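You operate a simulated robot arm through the tools that you are given. There is no shell and no other tool.

You are at the controls of a simulated robot arm. One attempt, no reset.

Task
Pan the blue channel to L, unmute it and push its fader to FULL.
Fine: then set the volume to 3; leave the other channels alone.

Only the result counts: the job must be done as asked and must still hold three seconds after the hand-in. Knocking over, shifting, dropping, spilling or breaking anything else fails it.

Robot
A 7-joint arm with a two-finger parallel gripper, fixed in place. Base frame: the origin is at the foot of the arm, x ahead of it, y to its left, z up; the work surface is at about z = 73. Lengths are in cm, angles in degrees, forces in N, time in s.
Its first joint turns from -166.0 to 166.0 degrees. Payload 4.4 kg.
The TCP is the grasp point between the finger pads, 2.3 cm short of the fingertips. In the tool frame z runs along the fingers and y along their closing line. The gripper opens to 9.4 cm. The fingers are 3.8 cm wide and 1 cm thick; the gripper's body (5.4 by 9.6 cm) begins 3.9 cm behind the TCP.
Orientation is that of the tool frame in the base frame, as a unit quaternion [x, y, z, w]. With the fingers straight down and closing along the base's y, the tool's x points along the base's -x, its y along +y and its z along -z.

Tools
- The arm moves only by the tool send_rows. Its argument "deltas" is a list of rows, each a list of 7 numbers: the shift along the tool's x, y, z in m, then the turn, a rotation vector about the tool's x, y, z in degrees, then the closure in counts, from 0 (fully open) to 255 (shut). In form: [[dx, dy, dz, wx, wy, wz, jaw], ...]. A call has 1 to 20 rows; each row shifts and turns the commanded pose from where the row before left it, along the tool's axes as they then stand. Rows are played at 5 a second. More than 5 cm and 8.6 degrees between two rows, or a gripper value outside its range, and nothing of the call is played. A pose out of reach is approached as far as the arm can. The call stops where the force on the tool passes 40 N (or 10 N more than at its start, if that is more) or the arm is blocked; 0.2 s more then pass. The fingers move at their own pace (about 10.8 cm/s each) and stop on an object; they squeeze with about 41 N. The grip force told is the motor's: it shows also when the fingers shut on nothing. Time passes only in rows, and 0.2 s behind the last, so rows that do not move let the fingers close. The reply holds the time, the measured pose of the TCP, the force on the tool along the base axes, the opening and the grip force, in the units named above and with some noise, with the torque about the TCP (base axes, N m) and any sound that the robot's microphone picked up.
- Cameras (640 x 400 px; columns grow to the right, rows downward): "scene" is fixed at [40.1, -65.35, 154.51]; the picture's right is [0.97, -0.24, 0.00], its down [-0.14, -0.55, -0.83] and it looks along [0.20, 0.80, -0.56] (base axes); focal length 375 px, centre (320, 200). "wrist" rides on the gripper at [8.6, 1.6, -7.5] in the tool frame; the picture's right is [-0.18, 0.98, 0.00], its down [-0.58, -0.11, -0.81] and it looks along [-0.79, -0.15, 0.59] (tool axes); focal length 243 px, centre (320, 200). There is no depth. A picture from a camera that has moved, and an enlarged one, comes with that camera's place and axes in the base frame and with its lens. The place of the scene camera against the robot may be out by one fixed shift of up to 1.8 cm in any direction.
- grab_frame(camera): a new picture of that camera. No time passes.
- inspect(camera, box): a new picture of the part [left, top, right, bottom] of that camera's present view, enlarged. No time passes.
- job_done(): hands the job in; it is judged then, once.

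Nothing tells you positions but the pictures and the camera data. Unless the task says otherwise, let go and move clear before handing in.

The tools are called after ">>>" as name(argument=value, ...) on one line, values as JSON. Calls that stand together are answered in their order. send_rows: Moves the arm, as the interface text tells. Its arguments: {"type":"object","properties":{"deltas":{"type":"array","items":{"type":"array","items":{"type":"number"}}}},"required":["deltas"]} The other tools are called the same way: grab_frame (camera) takes a picture; inspect (camera, box) takes an enlarged picture of a part of a camera's view; job_done () hands the job in.

At the start:

```text
clock: 0.0
tool_pos: [50.09, 29.5, 112.33]
tool_rot: [0.0, 1.0, -0.001, 0.0]
contact_force: [-0.1, -0.4, -0.5]
wrist_torque: [-0.02, -0.01, 0.01]
width: 9.41
finger_force: 0.1
```

scene: 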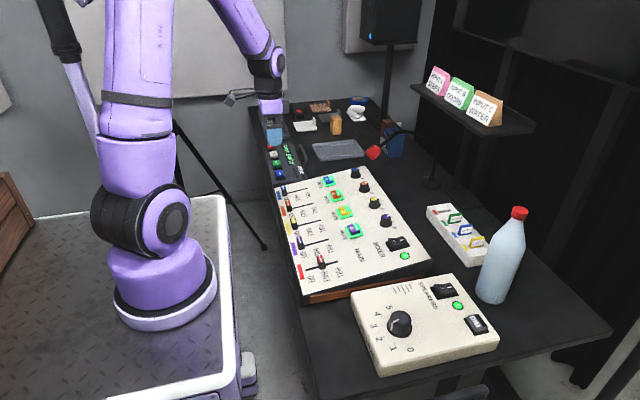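
wrist: 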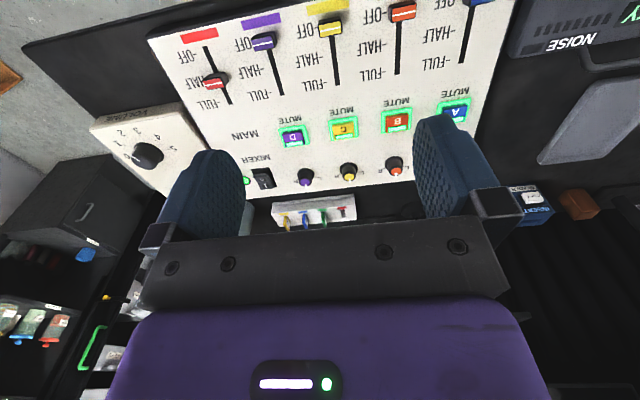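

I see a mixer with colour-coded channels (blue = A at the far end) and a separate volume box with a knob in front. I'll look at enlarged pictures before moving.

>>> inspect(camera="scene", box=[260, 160, 440, 300])

>>> inspect(camera="scene", box=[340, 260, 520, 380])

>>> inspect(camera="wrist", box=[380, 0, 560, 130])

>>> inspect(camera="wrist", box=[80, 0, 400, 210])

```text
2.86 times, centred on (350, 230) of scene
camera zoom: at [40.1, -65.35, 154.51], right [0.97, -0.24, 0.0], down [-0.14, -0.55, -0.83], along [0.2, 0.8, -0.56], focal length 1071 px, centre (234, 114)
```

zoom: 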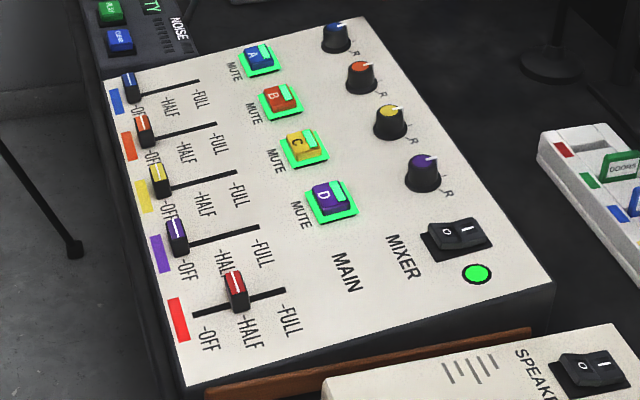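

```text
3.33 times, centred on (430, 320) of scene
camera zoom: at [40.1, -65.35, 154.51], right [0.97, -0.24, 0.0], down [-0.14, -0.55, -0.83], along [0.2, 0.8, -0.56], focal length 1249 px, centre (-47, -200)
```

zoom: 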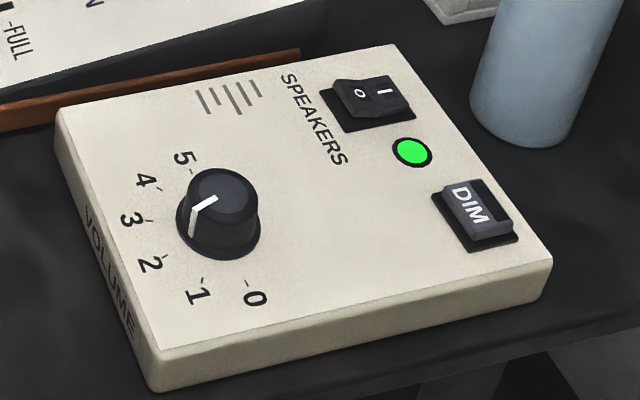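

```text
3.08 times, centred on (470, 65) of wrist
camera zoom: at [41.51, 31.12, 119.8], right [0.18, 0.98, 0.0], down [0.58, -0.11, 0.81], along [0.79, -0.15, -0.59], focal length 746 px, centre (-142, 615)
```

zoom: 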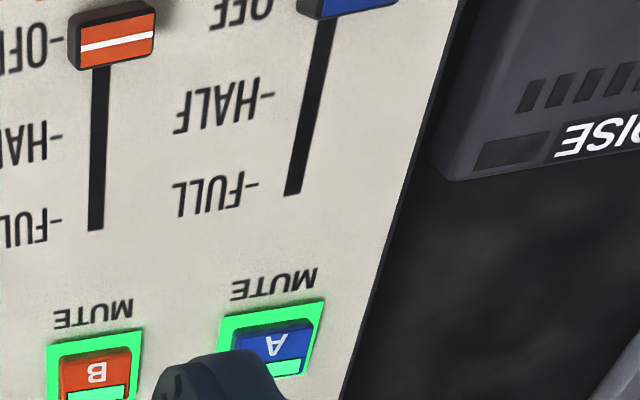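

```text
1.90 times, centred on (240, 105) of wrist
camera zoom: at [41.51, 31.12, 119.8], right [0.18, 0.98, 0.0], down [0.58, -0.11, 0.81], along [0.79, -0.15, -0.59], focal length 462 px, centre (472, 381)
```

zoom: 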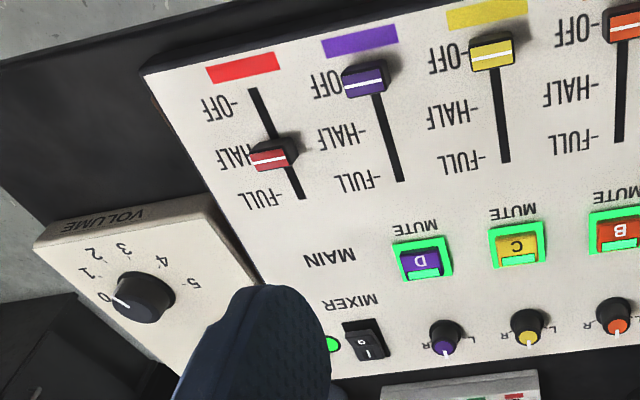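

The mixer's layout is clear, but the volume knob's pointer reads differently in the two views. I'll zoom in further before planning.

>>> inspect(camera="scene", box=[365, 295, 435, 360])

>>> inspect(camera="wrist", box=[90, 90, 210, 200])

>>> inspect(camera="scene", box=[310, 155, 400, 245])

>>> inspect(camera="scene", box=[265, 170, 345, 220])

>>> inspect(camera="scene", box=[240, 60, 460, 200])

```text
6.15 times, centred on (400, 328) of scene
camera zoom: at [40.1, -65.35, 154.51], right [0.97, -0.24, 0.0], down [-0.14, -0.55, -0.83], along [0.2, 0.8, -0.56], focal length 2306 px, centre (-172, -585)
```

zoom: 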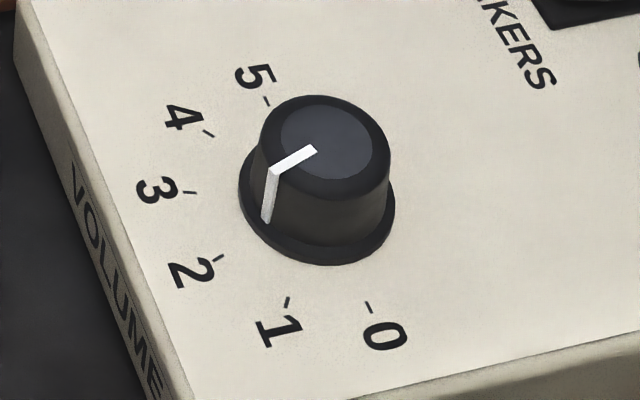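

```text
3.64 times, centred on (150, 145) of wrist
camera zoom: at [41.51, 31.12, 119.8], right [0.18, 0.98, 0.0], down [0.58, -0.11, 0.81], along [0.79, -0.15, -0.59], focal length 882 px, centre (938, 400)
```

zoom: 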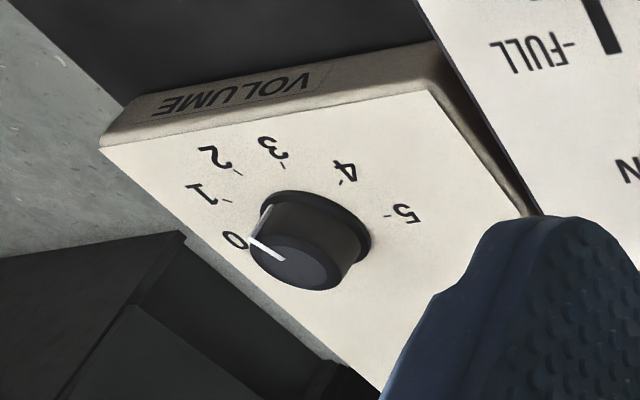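

```text
4.44 times, centred on (355, 200) of scene
camera zoom: at [40.1, -65.35, 154.51], right [0.97, -0.24, 0.0], down [-0.14, -0.55, -0.83], along [0.2, 0.8, -0.56], focal length 1666 px, centre (164, 200)
```

zoom: 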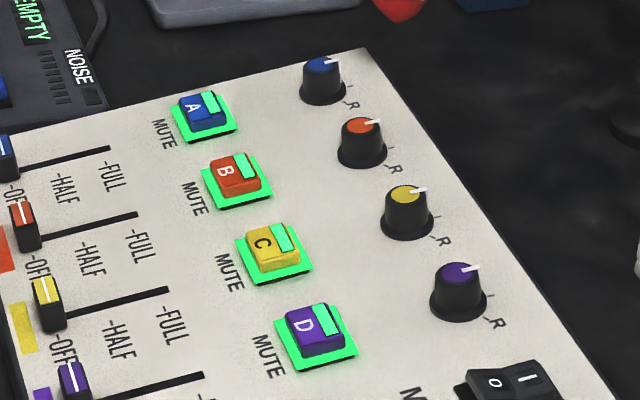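

```text
8.00 times, centred on (305, 195) of scene
camera zoom: at [40.1, -65.35, 154.51], right [0.97, -0.24, 0.0], down [-0.14, -0.55, -0.83], along [0.2, 0.8, -0.56], focal length 2998 px, centre (440, 240)
```

zoom: 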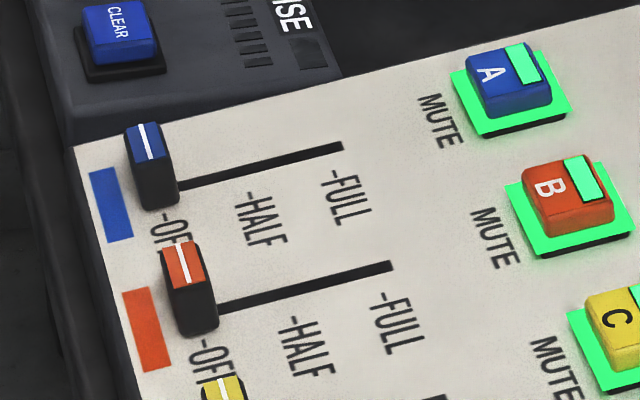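

```text
2.86 times, centred on (350, 130) of scene
camera zoom: at [40.1, -65.35, 154.51], right [0.97, -0.24, 0.0], down [-0.14, -0.55, -0.83], along [0.2, 0.8, -0.56], focal length 1071 px, centre (234, 400)
```

zoom: 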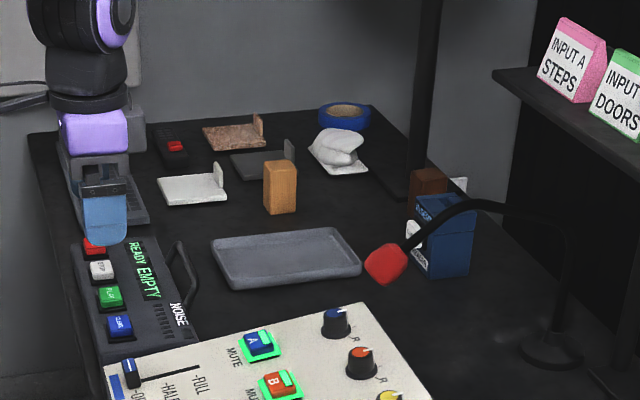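

Blue is channel A at the far-left of the mixer, with its fader at OFF, its mute light on and its pan pointing to centre. I'll move to a hover over the blue channel so the wrist camera can triangulate it.

>>> send_rows(deltas=[[-0.016, 0.031, 0.004, 0, 0, 0, 0], [-0.016, 0.031, 0.004, 0, 0, 0, 0], [-0.016, 0.031, 0.004, 0, 0, 0, 0], [-0.016, 0.031, 0.004, 0, 0, 0, 0], [-0.016, 0.031, 0.004, 0, 0, 0, 0], [0, 0, 0, 0, 0, 0, 0]])

>>> grab_frame(camera="wrist")

>>> inspect(camera="wrist", box=[240, 0, 440, 125])

>>> inspect(camera="wrist", box=[280, 90, 420, 210])

```text
clock: 1.4
tool_pos: [58.26, 44.83, 110.54]
tool_rot: [0.0, 1.0, 0.0, 0.0]
contact_force: [0.8, 0.0, -0.4]
wrist_torque: [-0.03, -0.03, 0.04]
width: 9.4
finger_force: 0.0
```

```text
taken
camera wrist: at [49.73, 46.55, 117.89], right [0.18, 0.98, 0.0], down [0.58, -0.11, 0.81], along [0.79, -0.15, -0.59], focal length 243 px, centre (320, 200)
```

wrist: 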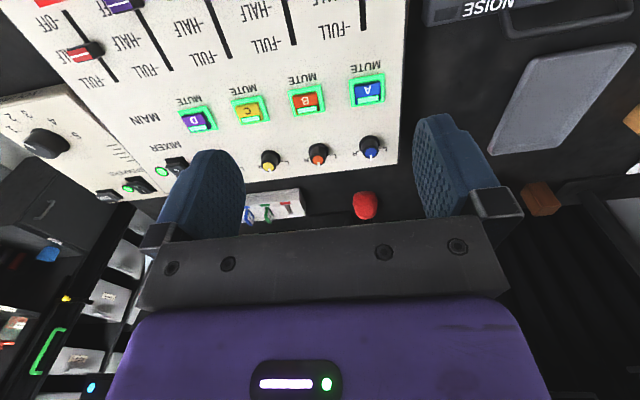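

```text
3.20 times, centred on (340, 62) of wrist
camera zoom: at [49.73, 46.55, 117.89], right [0.18, 0.98, 0.0], down [0.58, -0.11, 0.81], along [0.79, -0.15, -0.59], focal length 776 px, centre (256, 640)
```

zoom: 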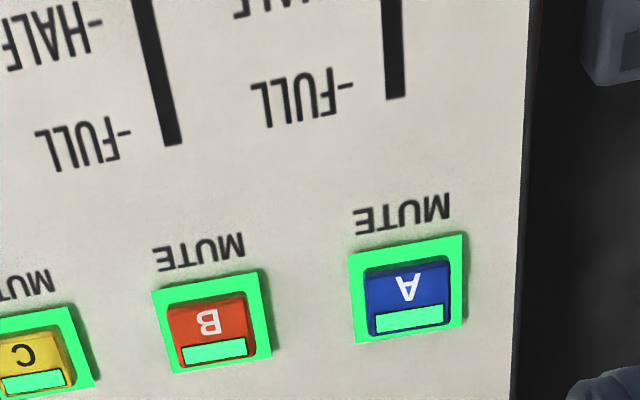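

```text
3.33 times, centred on (350, 150) of wrist
camera zoom: at [49.73, 46.55, 117.89], right [0.18, 0.98, 0.0], down [0.58, -0.11, 0.81], along [0.79, -0.15, -0.59], focal length 809 px, centre (220, 367)
```

zoom: 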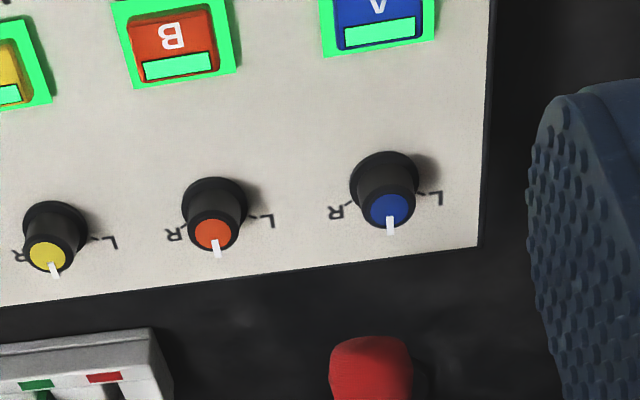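

Triangulation puts the blue mute button at about (71, 50, 82) and the blue pan knob at about (80, 50, 84), on a panel that slopes up away from me. I'll move closer to refine the knob position and the slope.

>>> send_rows(deltas=[[-0.02935, 0.0079, 0.0264, 0, 0, 0, 0], [-0.02935, 0.0079, 0.0264, 0, 0, 0, 0], [-0.02935, 0.0079, 0.0264, 0, 0, 0, 0], [-0.02935, 0.0079, 0.0264, 0, 0, 0, 0], [0, 0, 0, 0, 0, 0, 0]])

>>> grab_frame(camera="wrist")

>>> inspect(camera="wrist", box=[290, 60, 410, 170])

>>> inspect(camera="wrist", box=[240, 0, 440, 125])

```text
clock: 2.6
tool_pos: [70.0, 48.08, 99.84]
tool_rot: [0.0, 1.0, 0.0, 0.0]
contact_force: [-0.7, 0.7, -0.2]
wrist_torque: [-0.03, -0.01, 0.01]
width: 9.42
finger_force: 0.1
```

```text
taken
camera wrist: at [61.34, 49.75, 107.27], right [0.18, 0.98, 0.0], down [0.58, -0.11, 0.81], along [0.79, -0.15, -0.59], focal length 243 px, centre (320, 200)
```

wrist: 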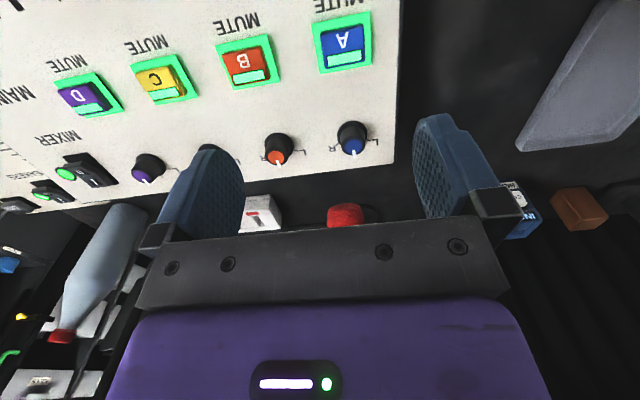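

```text
3.64 times, centred on (350, 115) of wrist
camera zoom: at [61.34, 49.75, 107.27], right [0.18, 0.98, 0.0], down [0.58, -0.11, 0.81], along [0.79, -0.15, -0.59], focal length 882 px, centre (211, 509)
```

zoom: 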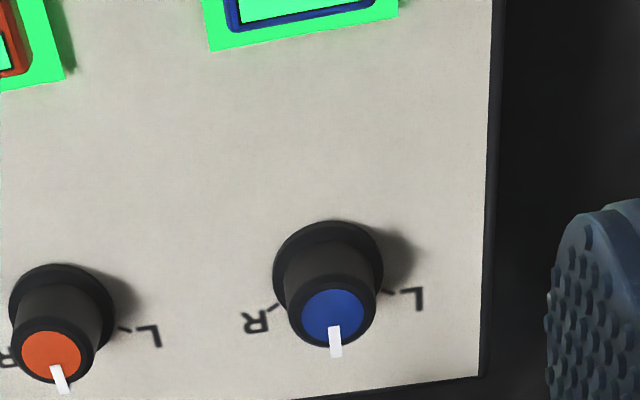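

```text
3.20 times, centred on (340, 62) of wrist
camera zoom: at [61.34, 49.75, 107.27], right [0.18, 0.98, 0.0], down [0.58, -0.11, 0.81], along [0.79, -0.15, -0.59], focal length 776 px, centre (256, 640)
```

zoom: 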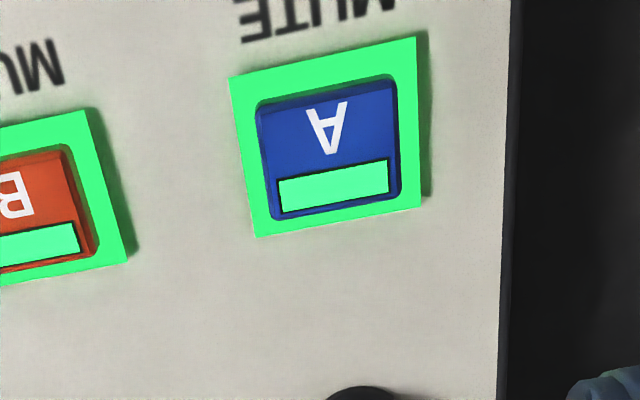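

The blue knob, button and fader are all clear, and L is on the knob's +y side. I need a steeper view for a better baseline, so I'll rise and move forward a little.

>>> send_rows(deltas=[[-0.02, 0.0, -0.0273, 0, 0, 0, 0], [-0.02, 0.0, -0.0273, 0, 0, 0, 0], [-0.02, 0.0, -0.0273, 0, 0, 0, 0], [0, 0, 0, 0, 0, 0, 0], [0, 0, 0, 0, 0, 0, 0]])

>>> inspect(camera="wrist", box=[260, 0, 420, 100])

>>> grab_frame(camera="scene")

```text
clock: 3.8
tool_pos: [75.92, 47.82, 108.12]
tool_rot: [0.0, 1.0, 0.0, 0.0]
contact_force: [-0.4, -0.6, 0.5]
wrist_torque: [-0.06, 0.01, 0.0]
width: 9.4
finger_force: 0.0
```

```text
4.00 times, centred on (340, 50) of wrist
camera zoom: at [67.3, 49.5, 115.48], right [0.18, 0.98, 0.0], down [0.58, -0.11, 0.81], along [0.79, -0.15, -0.59], focal length 970 px, centre (240, 800)
```

zoom: 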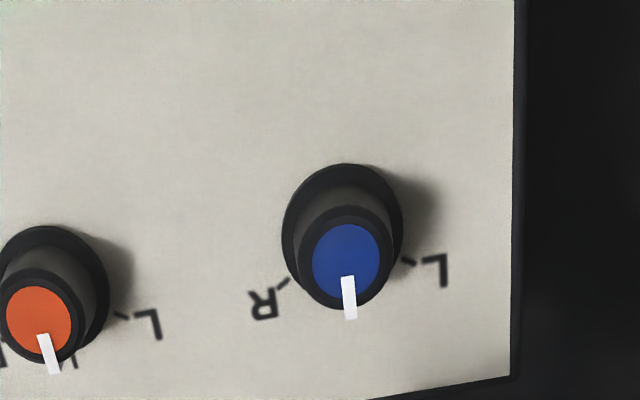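

```text
taken
```

scene: 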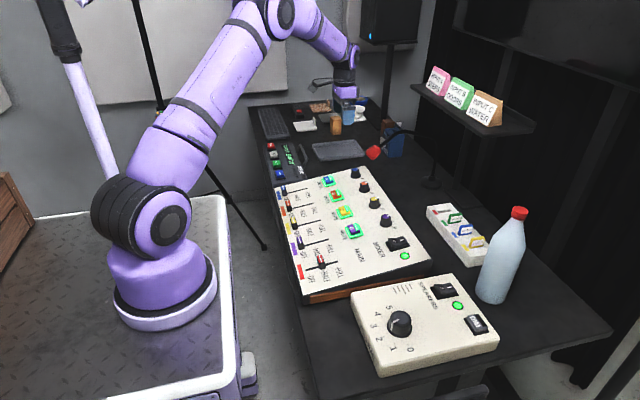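

The pan knob base is at about (82, 50.2, 81.9), the knob is about 2.5 cm tall, and the panel is tilted roughly 8°. A red microphone foam hangs close behind it, so I'll measure that before going down.

>>> grab_frame(camera="wrist")

>>> inspect(camera="wrist", box=[260, 80, 420, 180])

>>> inspect(camera="scene", box=[330, 110, 460, 200])

```text
taken
camera wrist: at [67.3, 49.5, 115.48], right [0.18, 0.98, 0.0], down [0.58, -0.11, 0.81], along [0.79, -0.15, -0.59], focal length 243 px, centre (320, 200)
```

wrist: 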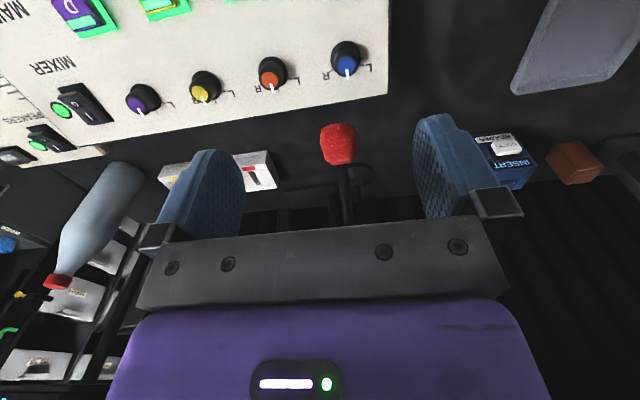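

```text
4.00 times, centred on (340, 130) of wrist
camera zoom: at [67.3, 49.5, 115.48], right [0.18, 0.98, 0.0], down [0.58, -0.11, 0.81], along [0.79, -0.15, -0.59], focal length 970 px, centre (240, 480)
```

zoom: 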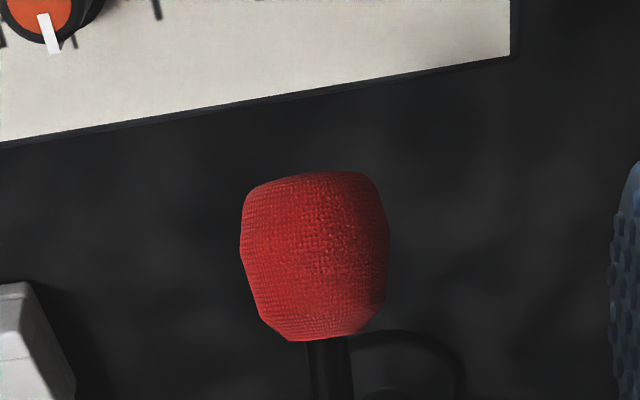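

```text
4.44 times, centred on (395, 155) of scene
camera zoom: at [40.1, -65.35, 154.51], right [0.97, -0.24, 0.0], down [-0.14, -0.55, -0.83], along [0.2, 0.8, -0.56], focal length 1666 px, centre (-13, 400)
```

zoom: 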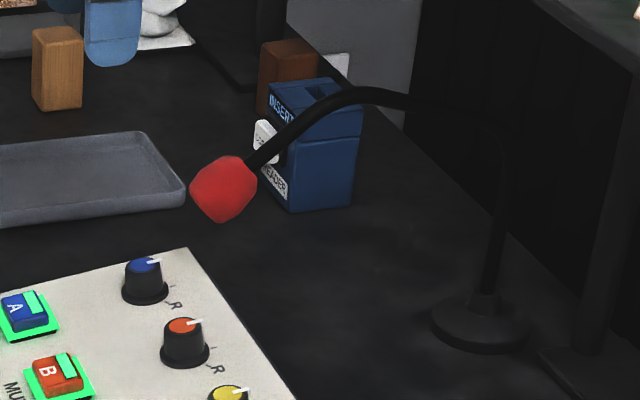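

The foam's front edge is at about (86.3, 48.3, 89.7), so I'll keep the hand tilted back along the knob's axis and yawed clockwise from above. Next I'll tilt 8°, hover over the knob and yaw 30°.

>>> send_rows(deltas=[[0, 0, 0, 0, -8, 0, 0], [-0.00464, 0.00466, 0.0377, 0, 0, 0, 60], [-0.00464, 0.00466, 0.0377, 0, 0, 0, 60], [-0.00464, 0.00466, 0.0377, 0, 0, 0, 60], [-0.00464, 0.00466, 0.0377, 0, 0, 0, 60], [-0.00464, 0.00466, 0.0377, 0, 0, 0, 60], [0, 0, 0, 0, 0, 0, 60], [0, 0, 0, 0, 0, 0, 60]])

>>> grab_frame(camera="wrist")

>>> inspect(camera="scene", box=[290, 90, 450, 200])

```text
clock: 5.6
tool_pos: [80.69, 50.25, 89.7]
tool_rot: [0.001, 0.998, 0.0, 0.069]
contact_force: [0.0, 0.0, 0.6]
wrist_torque: [0.01, -0.03, 0.01]
width: 7.19
finger_force: 0.0
```

```text
taken
camera wrist: at [71.14, 52.02, 95.77], right [0.18, 0.98, 0.03], down [0.46, -0.11, 0.88], along [0.87, -0.15, -0.48], focal length 243 px, centre (320, 200)
```

wrist: 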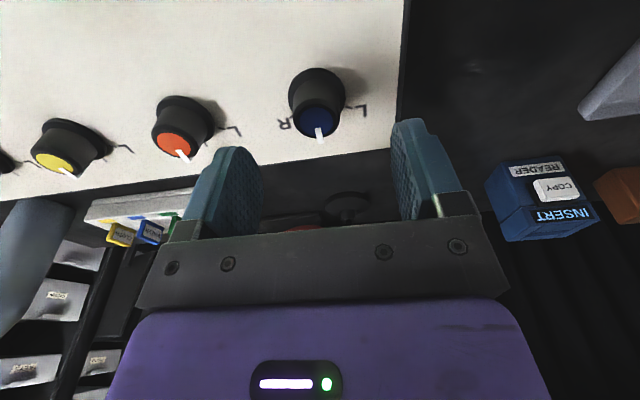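

```text
3.64 times, centred on (370, 145) of scene
camera zoom: at [40.1, -65.35, 154.51], right [0.97, -0.24, 0.0], down [-0.14, -0.55, -0.83], along [0.2, 0.8, -0.56], focal length 1363 px, centre (138, 400)
```

zoom: 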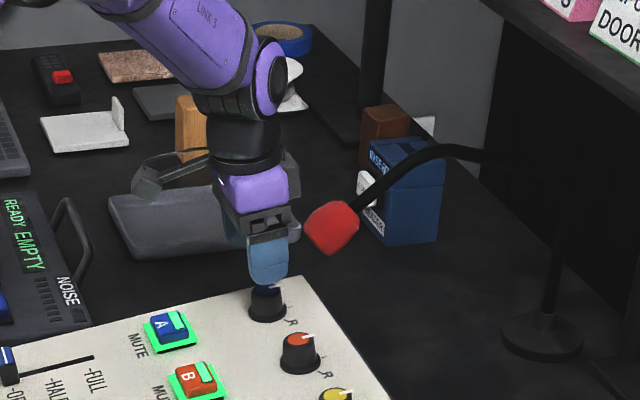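

I'm hovering above the knob, aligned with its axis, and the foam stays about 2 cm in front of the hand. I'll yaw 30° clockwise and descend most of the way.

>>> send_rows(deltas=[[0, 0, 0, 0, 0, 7.5, 60], [0, 0, 0, 0, 0, 7.5, 60], [0, 0, 0, 0, 0, 7.5, 60], [0, 0, 0, 0, 0, 7.5, 60], [0, 0, 0.015, 0, 0, 0, 60], [0, 0, 0.015, 0, 0, 0, 60], [0, 0, 0, 0, 0, 0, 60]])

>>> grab_frame(camera="wrist")

>>> inspect(camera="scene", box=[320, 120, 420, 190])

```text
clock: 7.2
tool_pos: [81.29, 50.31, 86.7]
tool_rot: [0.259, 0.963, 0.018, 0.067]
contact_force: [0.0, 0.3, 0.7]
wrist_torque: [0.01, -0.03, -0.02]
width: 7.18
finger_force: 0.1
```

```text
taken
camera wrist: at [73.59, 56.15, 93.09], right [0.65, 0.76, 0.09], down [0.33, -0.39, 0.86], along [0.69, -0.53, -0.5], focal length 243 px, centre (320, 200)
```

wrist: 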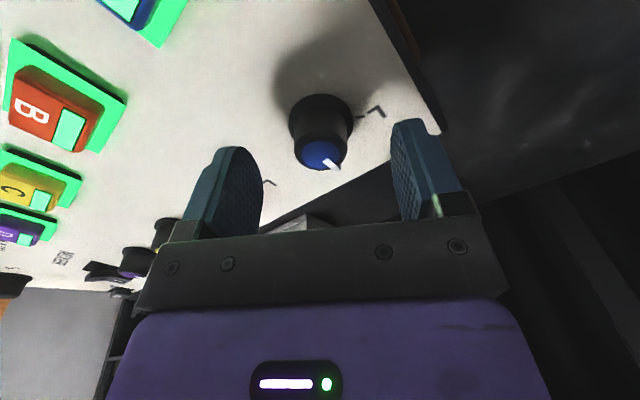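

```text
5.71 times, centred on (370, 155) of scene
camera zoom: at [40.1, -65.35, 154.51], right [0.97, -0.24, 0.0], down [-0.14, -0.55, -0.83], along [0.2, 0.8, -0.56], focal length 2142 px, centre (34, 457)
```

zoom: 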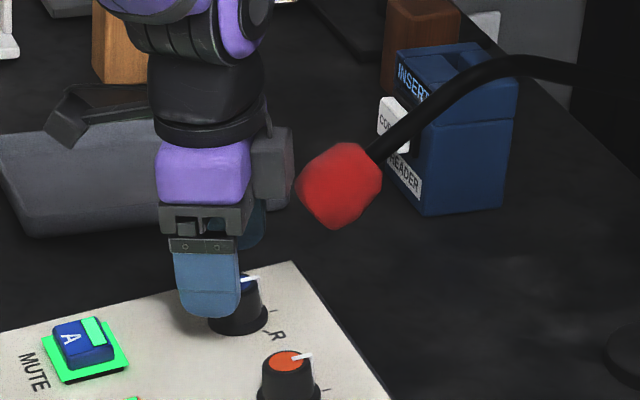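

The knob sits centred between the fingers with the tips level with its top, and the foam is clear of the hand. I'll descend 1.6 cm and close on it.

>>> send_rows(deltas=[[0, 0, 0.008, 0, 0, 0, 60], [0, 0, 0.008, 0, 0, 0, 60], [0, 0, 0, 0, 0, 0, 60]])

>>> grab_frame(camera="wrist")

>>> inspect(camera="scene", box=[330, 130, 410, 190])

```text
clock: 8.0
tool_pos: [81.28, 50.47, 85.02]
tool_rot: [0.259, 0.963, 0.018, 0.067]
contact_force: [-2.2, 1.0, -1.7]
wrist_torque: [-0.07, -0.08, 0.02]
width: 7.18
finger_force: 0.1
```

```text
taken
camera wrist: at [73.73, 56.22, 91.48], right [0.64, 0.76, 0.09], down [0.33, -0.38, 0.86], along [0.69, -0.53, -0.5], focal length 243 px, centre (320, 200)
```

wrist: 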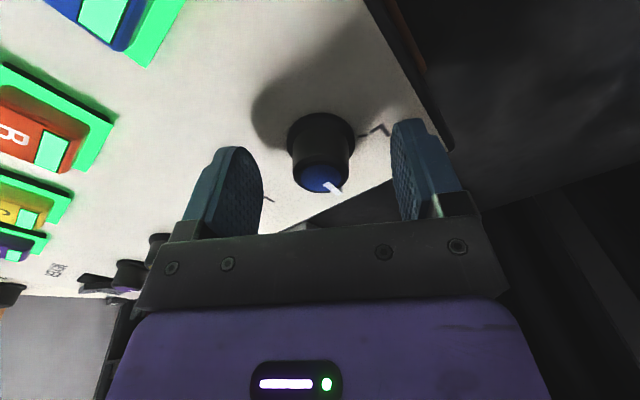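

```text
6.67 times, centred on (370, 160) of scene
camera zoom: at [40.1, -65.35, 154.51], right [0.97, -0.24, 0.0], down [-0.14, -0.55, -0.83], along [0.2, 0.8, -0.56], focal length 2499 px, centre (-13, 467)
```

zoom: 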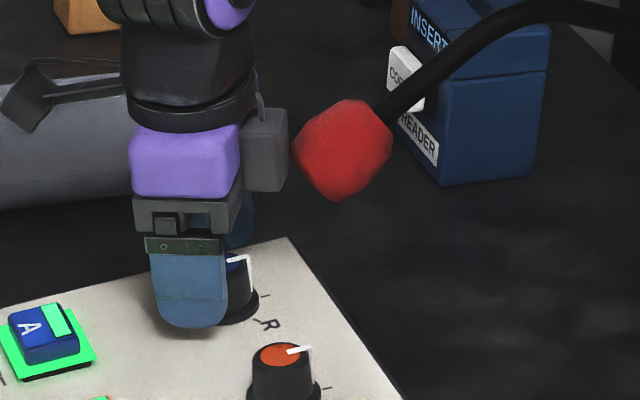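

The reply shows a small side force that I can't explain from the picture. I'll hold still for a moment and read it again before closing.

>>> send_rows(deltas=[[0, 0, 0, 0, 0, 0, 60], [0, 0, 0, 0, 0, 0, 60]])

>>> inspect(camera="wrist", box=[230, 90, 420, 240])

```text
clock: 8.6
tool_pos: [81.28, 50.35, 85.12]
tool_rot: [0.258, 0.964, 0.018, 0.067]
contact_force: [-3.7, 2.5, -3.2]
wrist_torque: [-0.05, -0.08, 0.04]
width: 7.18
finger_force: 0.1
```

```text
2.67 times, centred on (325, 165) of wrist
camera zoom: at [73.73, 56.22, 91.49], right [0.64, 0.76, 0.09], down [0.33, -0.38, 0.86], along [0.69, -0.53, -0.5], focal length 647 px, centre (307, 293)
```

zoom: 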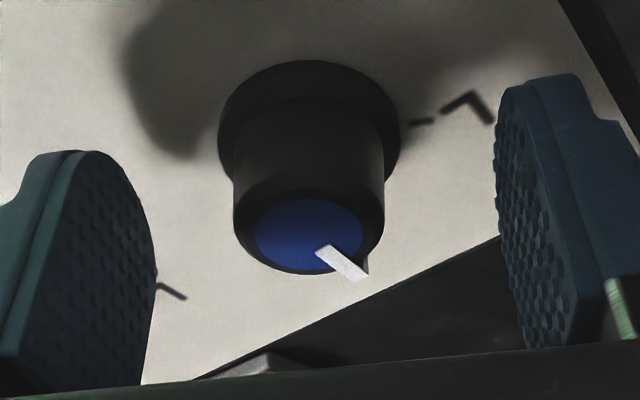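

The force of (-3.7, 2.5, -3.2) points away from the microphone foam, so a block on the far side of the hand is leaning on it. I'll back off along tool +x, with the fingers straddling the knob, and check that the force vanishes.

>>> send_rows(deltas=[[0.005, 0, 0, 0, 0, 0, 60], [0.005, 0, 0, 0, 0, 0, 60], [0, 0, 0, 0, 0, 0, 60]])

>>> inspect(camera="scene", box=[330, 130, 410, 190])

```text
clock: 9.4
tool_pos: [80.5, 50.89, 84.99]
tool_rot: [0.259, 0.964, 0.018, 0.067]
contact_force: [0.6, -0.2, -0.7]
wrist_torque: [0.01, 0.0, -0.01]
width: 7.18
finger_force: 0.0
```

```text
6.67 times, centred on (370, 160) of scene
camera zoom: at [40.1, -65.35, 154.51], right [0.97, -0.24, 0.0], down [-0.14, -0.55, -0.83], along [0.2, 0.8, -0.56], focal length 2499 px, centre (-13, 467)
```

zoom: 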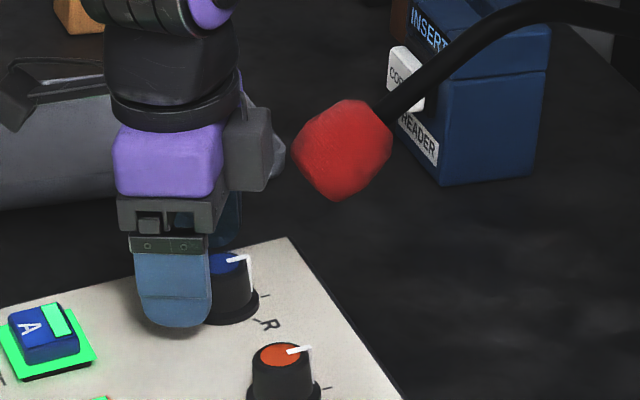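

The force is gone and the foam hasn't moved. A 15° steeper tilt, with the hand leaning back towards the robot, should clear the foam, so I'll tilt and re-centre on the knob.

>>> send_rows(deltas=[[0, 0, 0, 0, -7.5, 0, 60], [0, 0, 0, 0, -7.5, 0, 60], [0, 0, 0, 1.294, 0, 4.83, 60], [0, 0, 0, 1.294, 0, 4.83, 60], [-0.00483, 0.0008, 0.0013, 0, 0, 0, 60], [0, 0, 0, 0, 0, 0, 60], [0, 0, 0, 0, 0, 0, 60]])

>>> grab_frame(camera="wrist")

>>> inspect(camera="scene", box=[330, 130, 410, 190])

```text
clock: 11.0
tool_pos: [80.96, 50.67, 85.14]
tool_rot: [0.341, 0.921, -0.021, 0.188]
contact_force: [0.3, -1.1, -0.4]
wrist_torque: [-0.01, 0.0, -0.01]
width: 7.2
finger_force: 0.1
```

```text
taken
camera wrist: at [73.55, 58.62, 89.02], right [0.75, 0.64, 0.15], down [0.07, -0.31, 0.95], along [0.65, -0.7, -0.28], focal length 243 px, centre (320, 200)
```

wrist: 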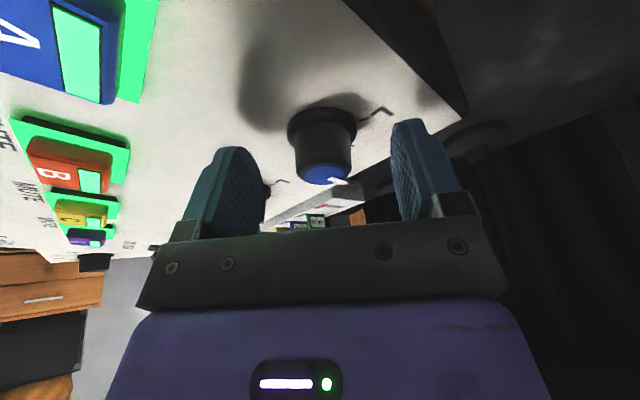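

```text
6.67 times, centred on (370, 160) of scene
camera zoom: at [40.1, -65.35, 154.51], right [0.97, -0.24, 0.0], down [-0.14, -0.55, -0.83], along [0.2, 0.8, -0.56], focal length 2499 px, centre (-13, 467)
```

zoom: 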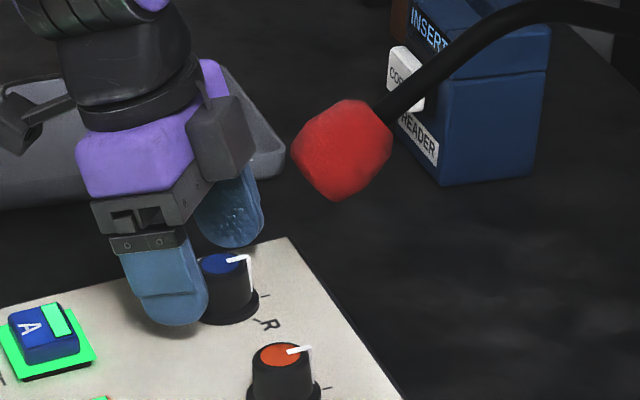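

The hand is now well clear of the foam and the knob is centred between the fingers. I'll close on it.

>>> send_rows(deltas=[[0, 0, 0, 0, 0, 0, 120], [0, 0, 0, 0, 0, 0, 160], [0, 0, 0, 0, 0, 0, 255], [0, 0, 0, 0, 0, 0, 255], [0, 0, 0, 0, 0, 0, 255]])

>>> grab_frame(camera="wrist")

>>> inspect(camera="scene", box=[330, 130, 410, 190])

```text
clock: 12.2
tool_pos: [81.03, 50.74, 85.17]
tool_rot: [0.342, 0.921, -0.021, 0.186]
contact_force: [6.3, 7.1, 0.1]
wrist_torque: [0.31, -0.03, 0.14]
width: 3.11
finger_force: 41.0
```

```text
taken
camera wrist: at [73.57, 58.67, 89.03], right [0.75, 0.64, 0.15], down [0.07, -0.31, 0.95], along [0.65, -0.7, -0.28], focal length 243 px, centre (320, 200)
```

wrist: 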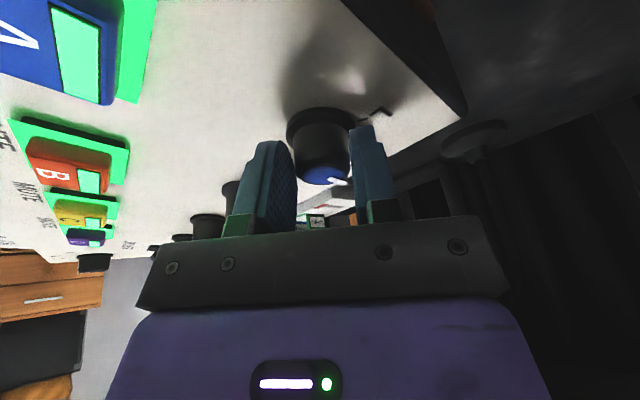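

```text
6.67 times, centred on (370, 160) of scene
camera zoom: at [40.1, -65.35, 154.51], right [0.97, -0.24, 0.0], down [-0.14, -0.55, -0.83], along [0.2, 0.8, -0.56], focal length 2499 px, centre (-13, 467)
```

zoom: 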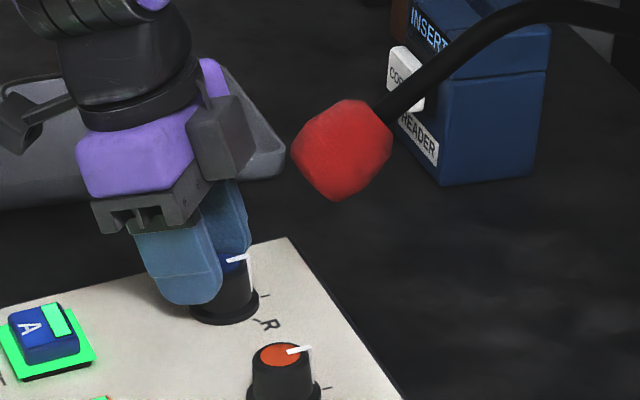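

I've gripped the knob at 3.1 cm wide. The side force shows the knob is slightly toward +y of the tool, so I'll nudge that way to relieve it and then begin turning anticlockwise.

>>> send_rows(deltas=[[0, 0.0012, 0, 0, 0, 0, 255], [0, -0.0009, 0, -1.993, 0, -7.438, 255], [0, -0.0009, 0, -1.993, 0, -7.438, 255], [0, 0, 0, 0, 0, 0, 255]])

>>> inspect(camera="wrist", box=[240, 90, 420, 220])

>>> inspect(camera="scene", box=[330, 130, 410, 190])

```text
clock: 13.2
tool_pos: [80.77, 50.45, 85.06]
tool_rot: [0.213, 0.958, -0.014, 0.194]
contact_force: [-19.4, -18.3, 8.2]
wrist_torque: [-0.31, 0.21, -0.32]
width: 3.09
finger_force: 41.9
```

```text
3.08 times, centred on (330, 155) of wrist
camera zoom: at [71.66, 56.3, 88.75], right [0.56, 0.82, 0.12], down [0.14, -0.24, 0.96], along [0.82, -0.52, -0.25], focal length 746 px, centre (289, 338)
```

zoom: 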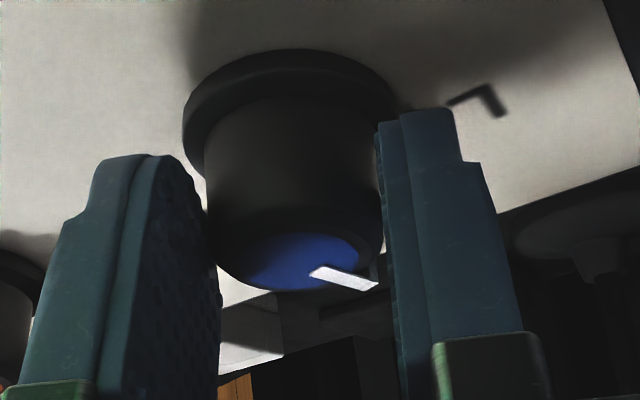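

```text
6.67 times, centred on (370, 160) of scene
camera zoom: at [40.1, -65.35, 154.51], right [0.97, -0.24, 0.0], down [-0.14, -0.55, -0.83], along [0.2, 0.8, -0.56], focal length 2499 px, centre (-13, 467)
```

zoom: 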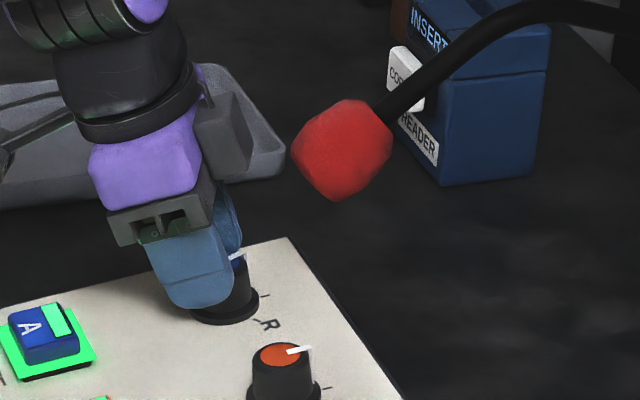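

The knob is turning, but the side force shows its axis lies farther from the tool centre than I assumed, about 1.3 cm. I'll relieve that force and continue with a corrected arc.

>>> send_rows(deltas=[[0, -0.0022, 0, 0, 0, 0, 255], [0, 0, 0, 0, 0, 0, 255]])

>>> inspect(camera="wrist", box=[240, 90, 420, 220])

```text
clock: 13.8
tool_pos: [80.81, 50.55, 85.24]
tool_rot: [0.214, 0.957, -0.013, 0.195]
contact_force: [-3.5, -6.4, 0.0]
wrist_torque: [0.08, -0.14, -0.08]
width: 3.07
finger_force: 41.5
```

```text
3.08 times, centred on (330, 155) of wrist
camera zoom: at [71.65, 56.28, 88.75], right [0.56, 0.82, 0.13], down [0.14, -0.25, 0.96], along [0.82, -0.52, -0.25], focal length 746 px, centre (289, 338)
```

zoom: 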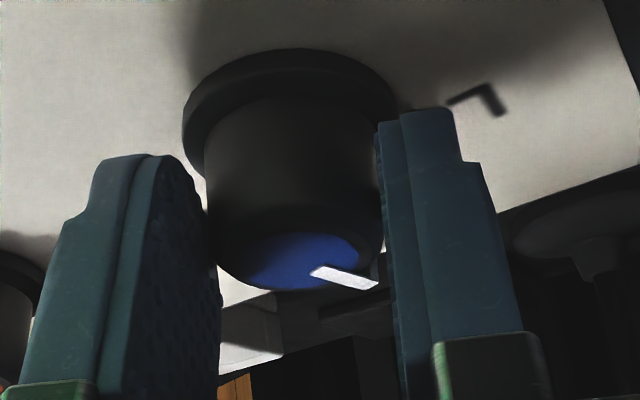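

The force dropped to 7 N and the pointer is turning with the hand. I'll continue two more steps on the corrected arc.

>>> send_rows(deltas=[[0, -0.0023, 0, -1.993, 0, -7.438, 255], [0, -0.0019, 0, -1.993, 0, -7.438, 255], [0, 0, 0, 0, 0, 0, 255]])

>>> inspect(camera="wrist", box=[240, 90, 420, 220])

>>> inspect(camera="scene", box=[330, 130, 410, 190])

```text
clock: 14.6
tool_pos: [80.78, 50.25, 85.06]
tool_rot: [0.08, 0.977, -0.004, 0.2]
contact_force: [12.9, 7.5, -0.7]
wrist_torque: [0.29, -0.13, 0.16]
width: 3.06
finger_force: 40.8
```

```text
3.08 times, centred on (330, 155) of wrist
camera zoom: at [70.34, 53.45, 88.56], right [0.32, 0.94, 0.1], down [0.2, -0.16, 0.97], along [0.93, -0.29, -0.24], focal length 746 px, centre (289, 338)
```

zoom: 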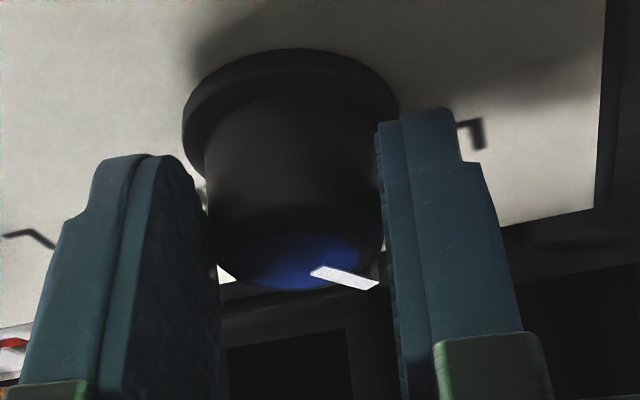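

```text
6.67 times, centred on (370, 160) of scene
camera zoom: at [40.1, -65.35, 154.51], right [0.97, -0.24, 0.0], down [-0.14, -0.55, -0.83], along [0.2, 0.8, -0.56], focal length 2499 px, centre (-13, 467)
```

zoom: 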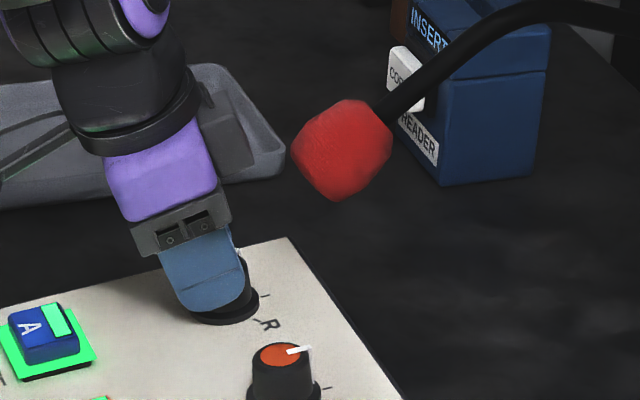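

The pointer still turns with the hand, now about 31° from centre, and the forces are modest. I'll do two more steps and then check against the L tick.

>>> send_rows(deltas=[[-0.001, -0.0004, 0.0003, -1.993, 0, -7.438, 255], [0, -0.0012, 0, -1.993, 0, -7.438, 255], [0, 0, 0, 0, 0, 0, 255]])

>>> inspect(camera="wrist", box=[240, 90, 420, 220])

>>> inspect(camera="scene", box=[330, 130, 410, 190])

```text
clock: 15.4
tool_pos: [80.68, 49.86, 85.06]
tool_rot: [-0.054, 0.979, 0.002, 0.199]
contact_force: [-1.0, 1.8, 9.7]
wrist_torque: [-0.12, 0.98, 0.0]
width: 3.06
finger_force: 41.0
```

```text
3.08 times, centred on (330, 155) of wrist
camera zoom: at [69.85, 50.43, 88.51], right [0.06, 1.0, 0.06], down [0.23, -0.07, 0.97], along [0.97, -0.05, -0.23], focal length 746 px, centre (289, 338)
```

zoom: 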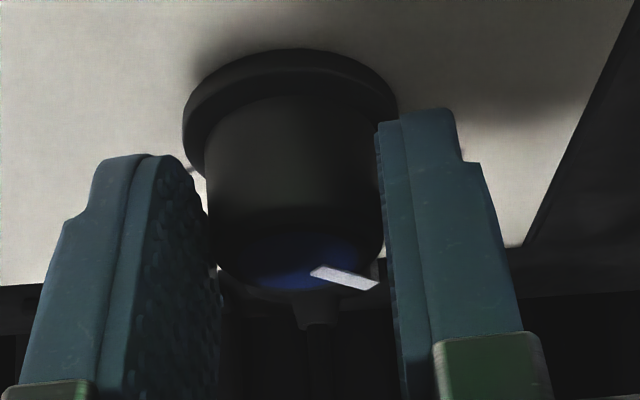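

```text
6.67 times, centred on (370, 160) of scene
camera zoom: at [40.1, -65.35, 154.51], right [0.97, -0.24, 0.0], down [-0.14, -0.55, -0.83], along [0.2, 0.8, -0.56], focal length 2499 px, centre (-13, 467)
```

zoom: 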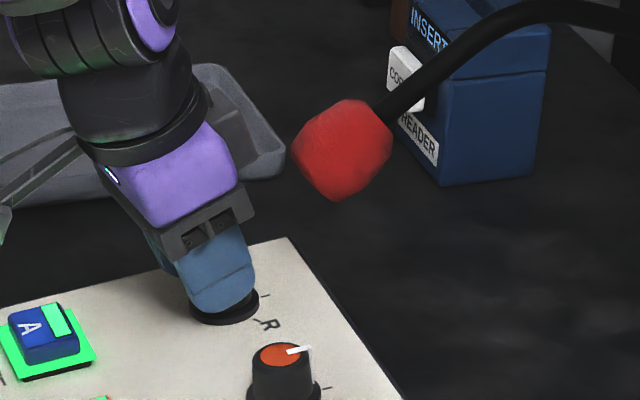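

The knob is now at about 46° and still following the hand; the fingertips are lightly touching something below. I'll lift 1 mm and add the last 8°.

>>> send_rows(deltas=[[-0.0003, -0.0006, -0.0012, -1.0, 0, -3.72, 255], [0, -0.0006, 0, -1.0, 0, -3.72, 255], [0, 0, 0, 0, 0, 0, 255]])

```text
clock: 16.2
tool_pos: [80.72, 49.77, 84.88]
tool_rot: [-0.121, 0.973, 0.007, 0.198]
contact_force: [-2.7, 4.0, -1.4]
wrist_torque: [0.07, 0.37, 0.07]
width: 3.08
finger_force: 41.1
```

The knob should be at about 54° with low forces. I'll release and back away along the tool axis to view the pointer against the L tick.

>>> send_rows(deltas=[[0, 0, 0, 0, 0, 0, 140], [0, 0, 0, 0, 0, 0, 60], [0, 0, 0, 0, 0, 0, 60], [0, 0, -0.02, 0, 0, 0, 60], [0, 0, -0.03, 0, 0, 0, 60], [0, 0, -0.04, 0, 0, 0, 60], [0, 0, 0, 0, 0, 0, 60]])

>>> grab_frame(camera="wrist")

>>> inspect(camera="wrist", box=[260, 50, 400, 150])

>>> inspect(camera="scene", box=[330, 140, 410, 200])

```text
clock: 17.8
tool_pos: [77.15, 49.14, 93.63]
tool_rot: [-0.121, 0.973, 0.007, 0.197]
contact_force: [0.2, 0.0, 0.1]
wrist_torque: [-0.02, -0.04, 0.01]
width: 7.23
finger_force: 0.2
```

```text
taken
camera wrist: at [66.28, 48.39, 97.08], right [-0.07, 1.0, 0.04], down [0.24, -0.02, 0.97], along [0.97, 0.08, -0.23], focal length 243 px, centre (320, 200)
```

wrist: 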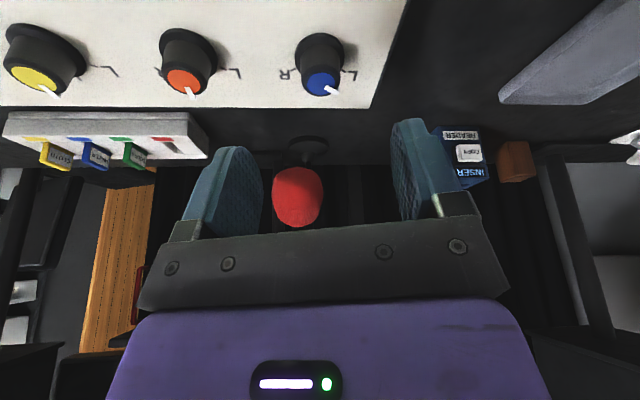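

```text
4.00 times, centred on (330, 100) of wrist
camera zoom: at [66.28, 48.39, 97.08], right [-0.07, 1.0, 0.04], down [0.24, -0.02, 0.97], along [0.97, 0.08, -0.23], focal length 970 px, centre (280, 600)
```

zoom: 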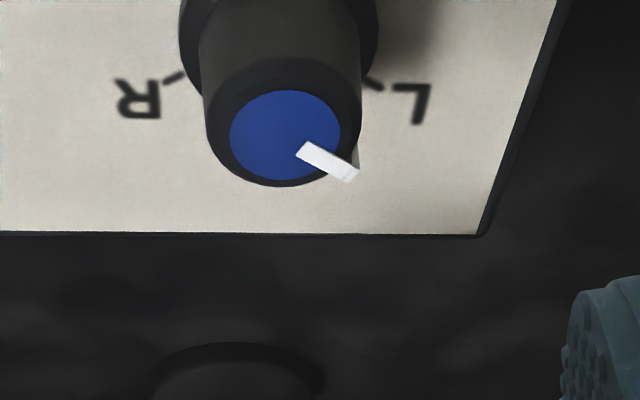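

```text
6.67 times, centred on (370, 170) of scene
camera zoom: at [40.1, -65.35, 154.51], right [0.97, -0.24, 0.0], down [-0.14, -0.55, -0.83], along [0.2, 0.8, -0.56], focal length 2499 px, centre (-13, 400)
```

zoom: 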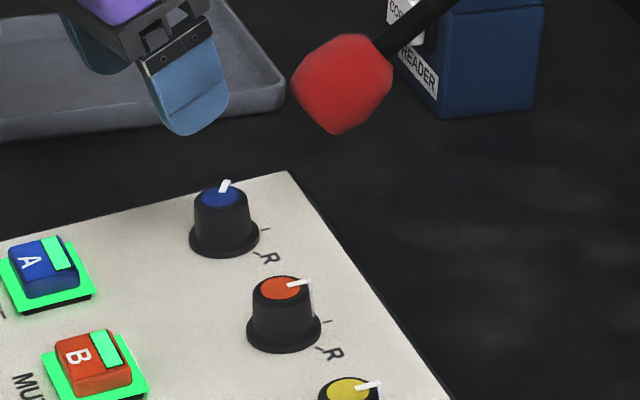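

The pointer is now at about 60° toward L. I'll zoom in to compare it carefully with the L tick.

>>> inspect(camera="wrist", box=[280, 25, 370, 105])

>>> inspect(camera="scene", box=[340, 160, 380, 190])

```text
5.00 times, centred on (325, 65) of wrist
camera zoom: at [66.28, 48.39, 97.08], right [-0.07, 1.0, 0.04], down [0.24, -0.02, 0.97], along [0.97, 0.08, -0.23], focal length 1213 px, centre (295, 875)
```

zoom: 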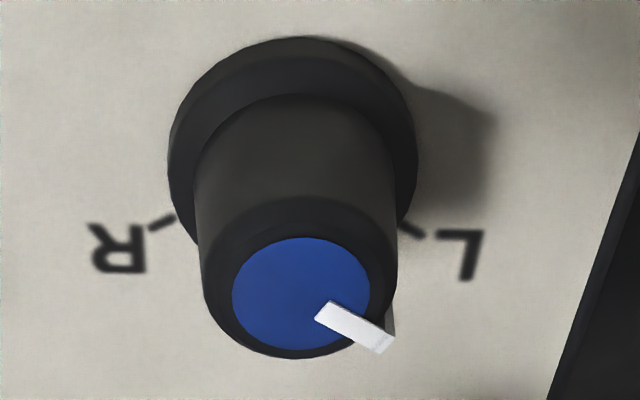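

```text
13.33 times, centred on (360, 175) of scene
camera zoom: at [40.1, -65.35, 154.51], right [0.97, -0.24, 0.0], down [-0.14, -0.55, -0.83], along [0.2, 0.8, -0.56], focal length 4997 px, centre (-213, 533)
```

zoom: 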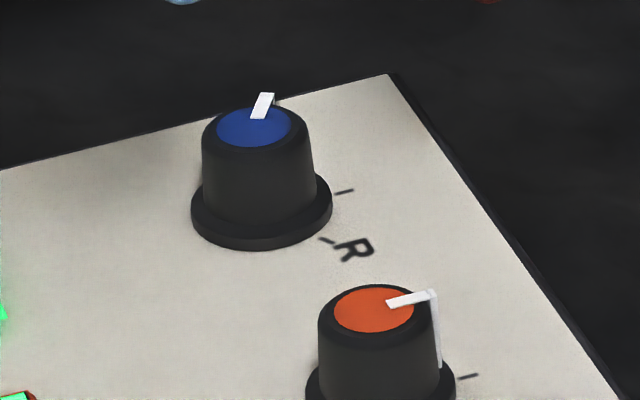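

The pointer is aligned with the L tick, both at about 58–60°, so pan is done. Next I'll straighten the tool, close the fingers and hover over the blue MUTE button at about (71.6, 50.05).

>>> send_rows(deltas=[[0, 0, 0, 1.81, 0, 6.76, 60], [0, 0, 0, 1.81, 0, 6.76, 120], [0, 0, 0, 0, 7.5, 0, 200], [0, 0, 0, 0, 7.5, 0, 255], [0.0237, 0.003, 0.0213, 0, 0, 0, 255], [0.0237, 0.003, 0.0213, 0, 0, 0, 255], [0.0237, 0.003, 0.0213, 0, 0, 0, 255], [0, 0, 0, 0, 0, 0, 255]])

>>> grab_frame(camera="wrist")

>>> inspect(camera="scene", box=[280, 130, 400, 220])

```text
clock: 19.6
tool_pos: [71.36, 49.91, 86.19]
tool_rot: [0.001, 0.998, -0.001, 0.07]
contact_force: [0.3, 0.5, -0.6]
wrist_torque: [0.03, 0.0, -0.02]
width: 0.01
finger_force: 40.8
```

```text
taken
camera wrist: at [61.82, 51.75, 92.34], right [0.18, 0.98, 0.03], down [0.46, -0.11, 0.88], along [0.87, -0.15, -0.48], focal length 243 px, centre (320, 200)
```

wrist: 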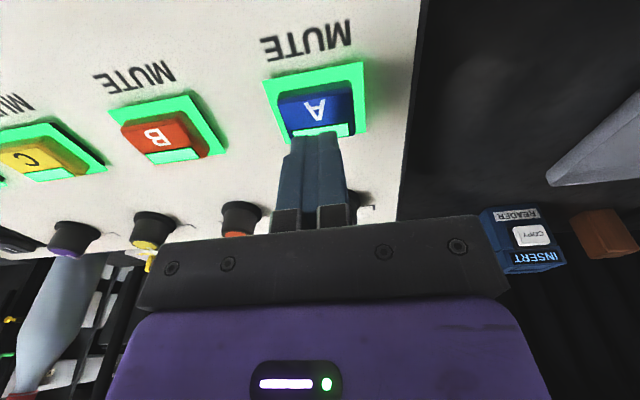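

```text
4.44 times, centred on (340, 175) of scene
camera zoom: at [40.1, -65.35, 154.51], right [0.97, -0.24, 0.0], down [-0.14, -0.55, -0.83], along [0.2, 0.8, -0.56], focal length 1666 px, centre (231, 311)
```

zoom: 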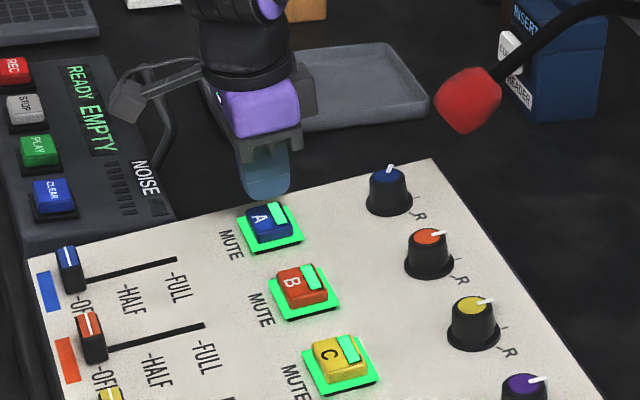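

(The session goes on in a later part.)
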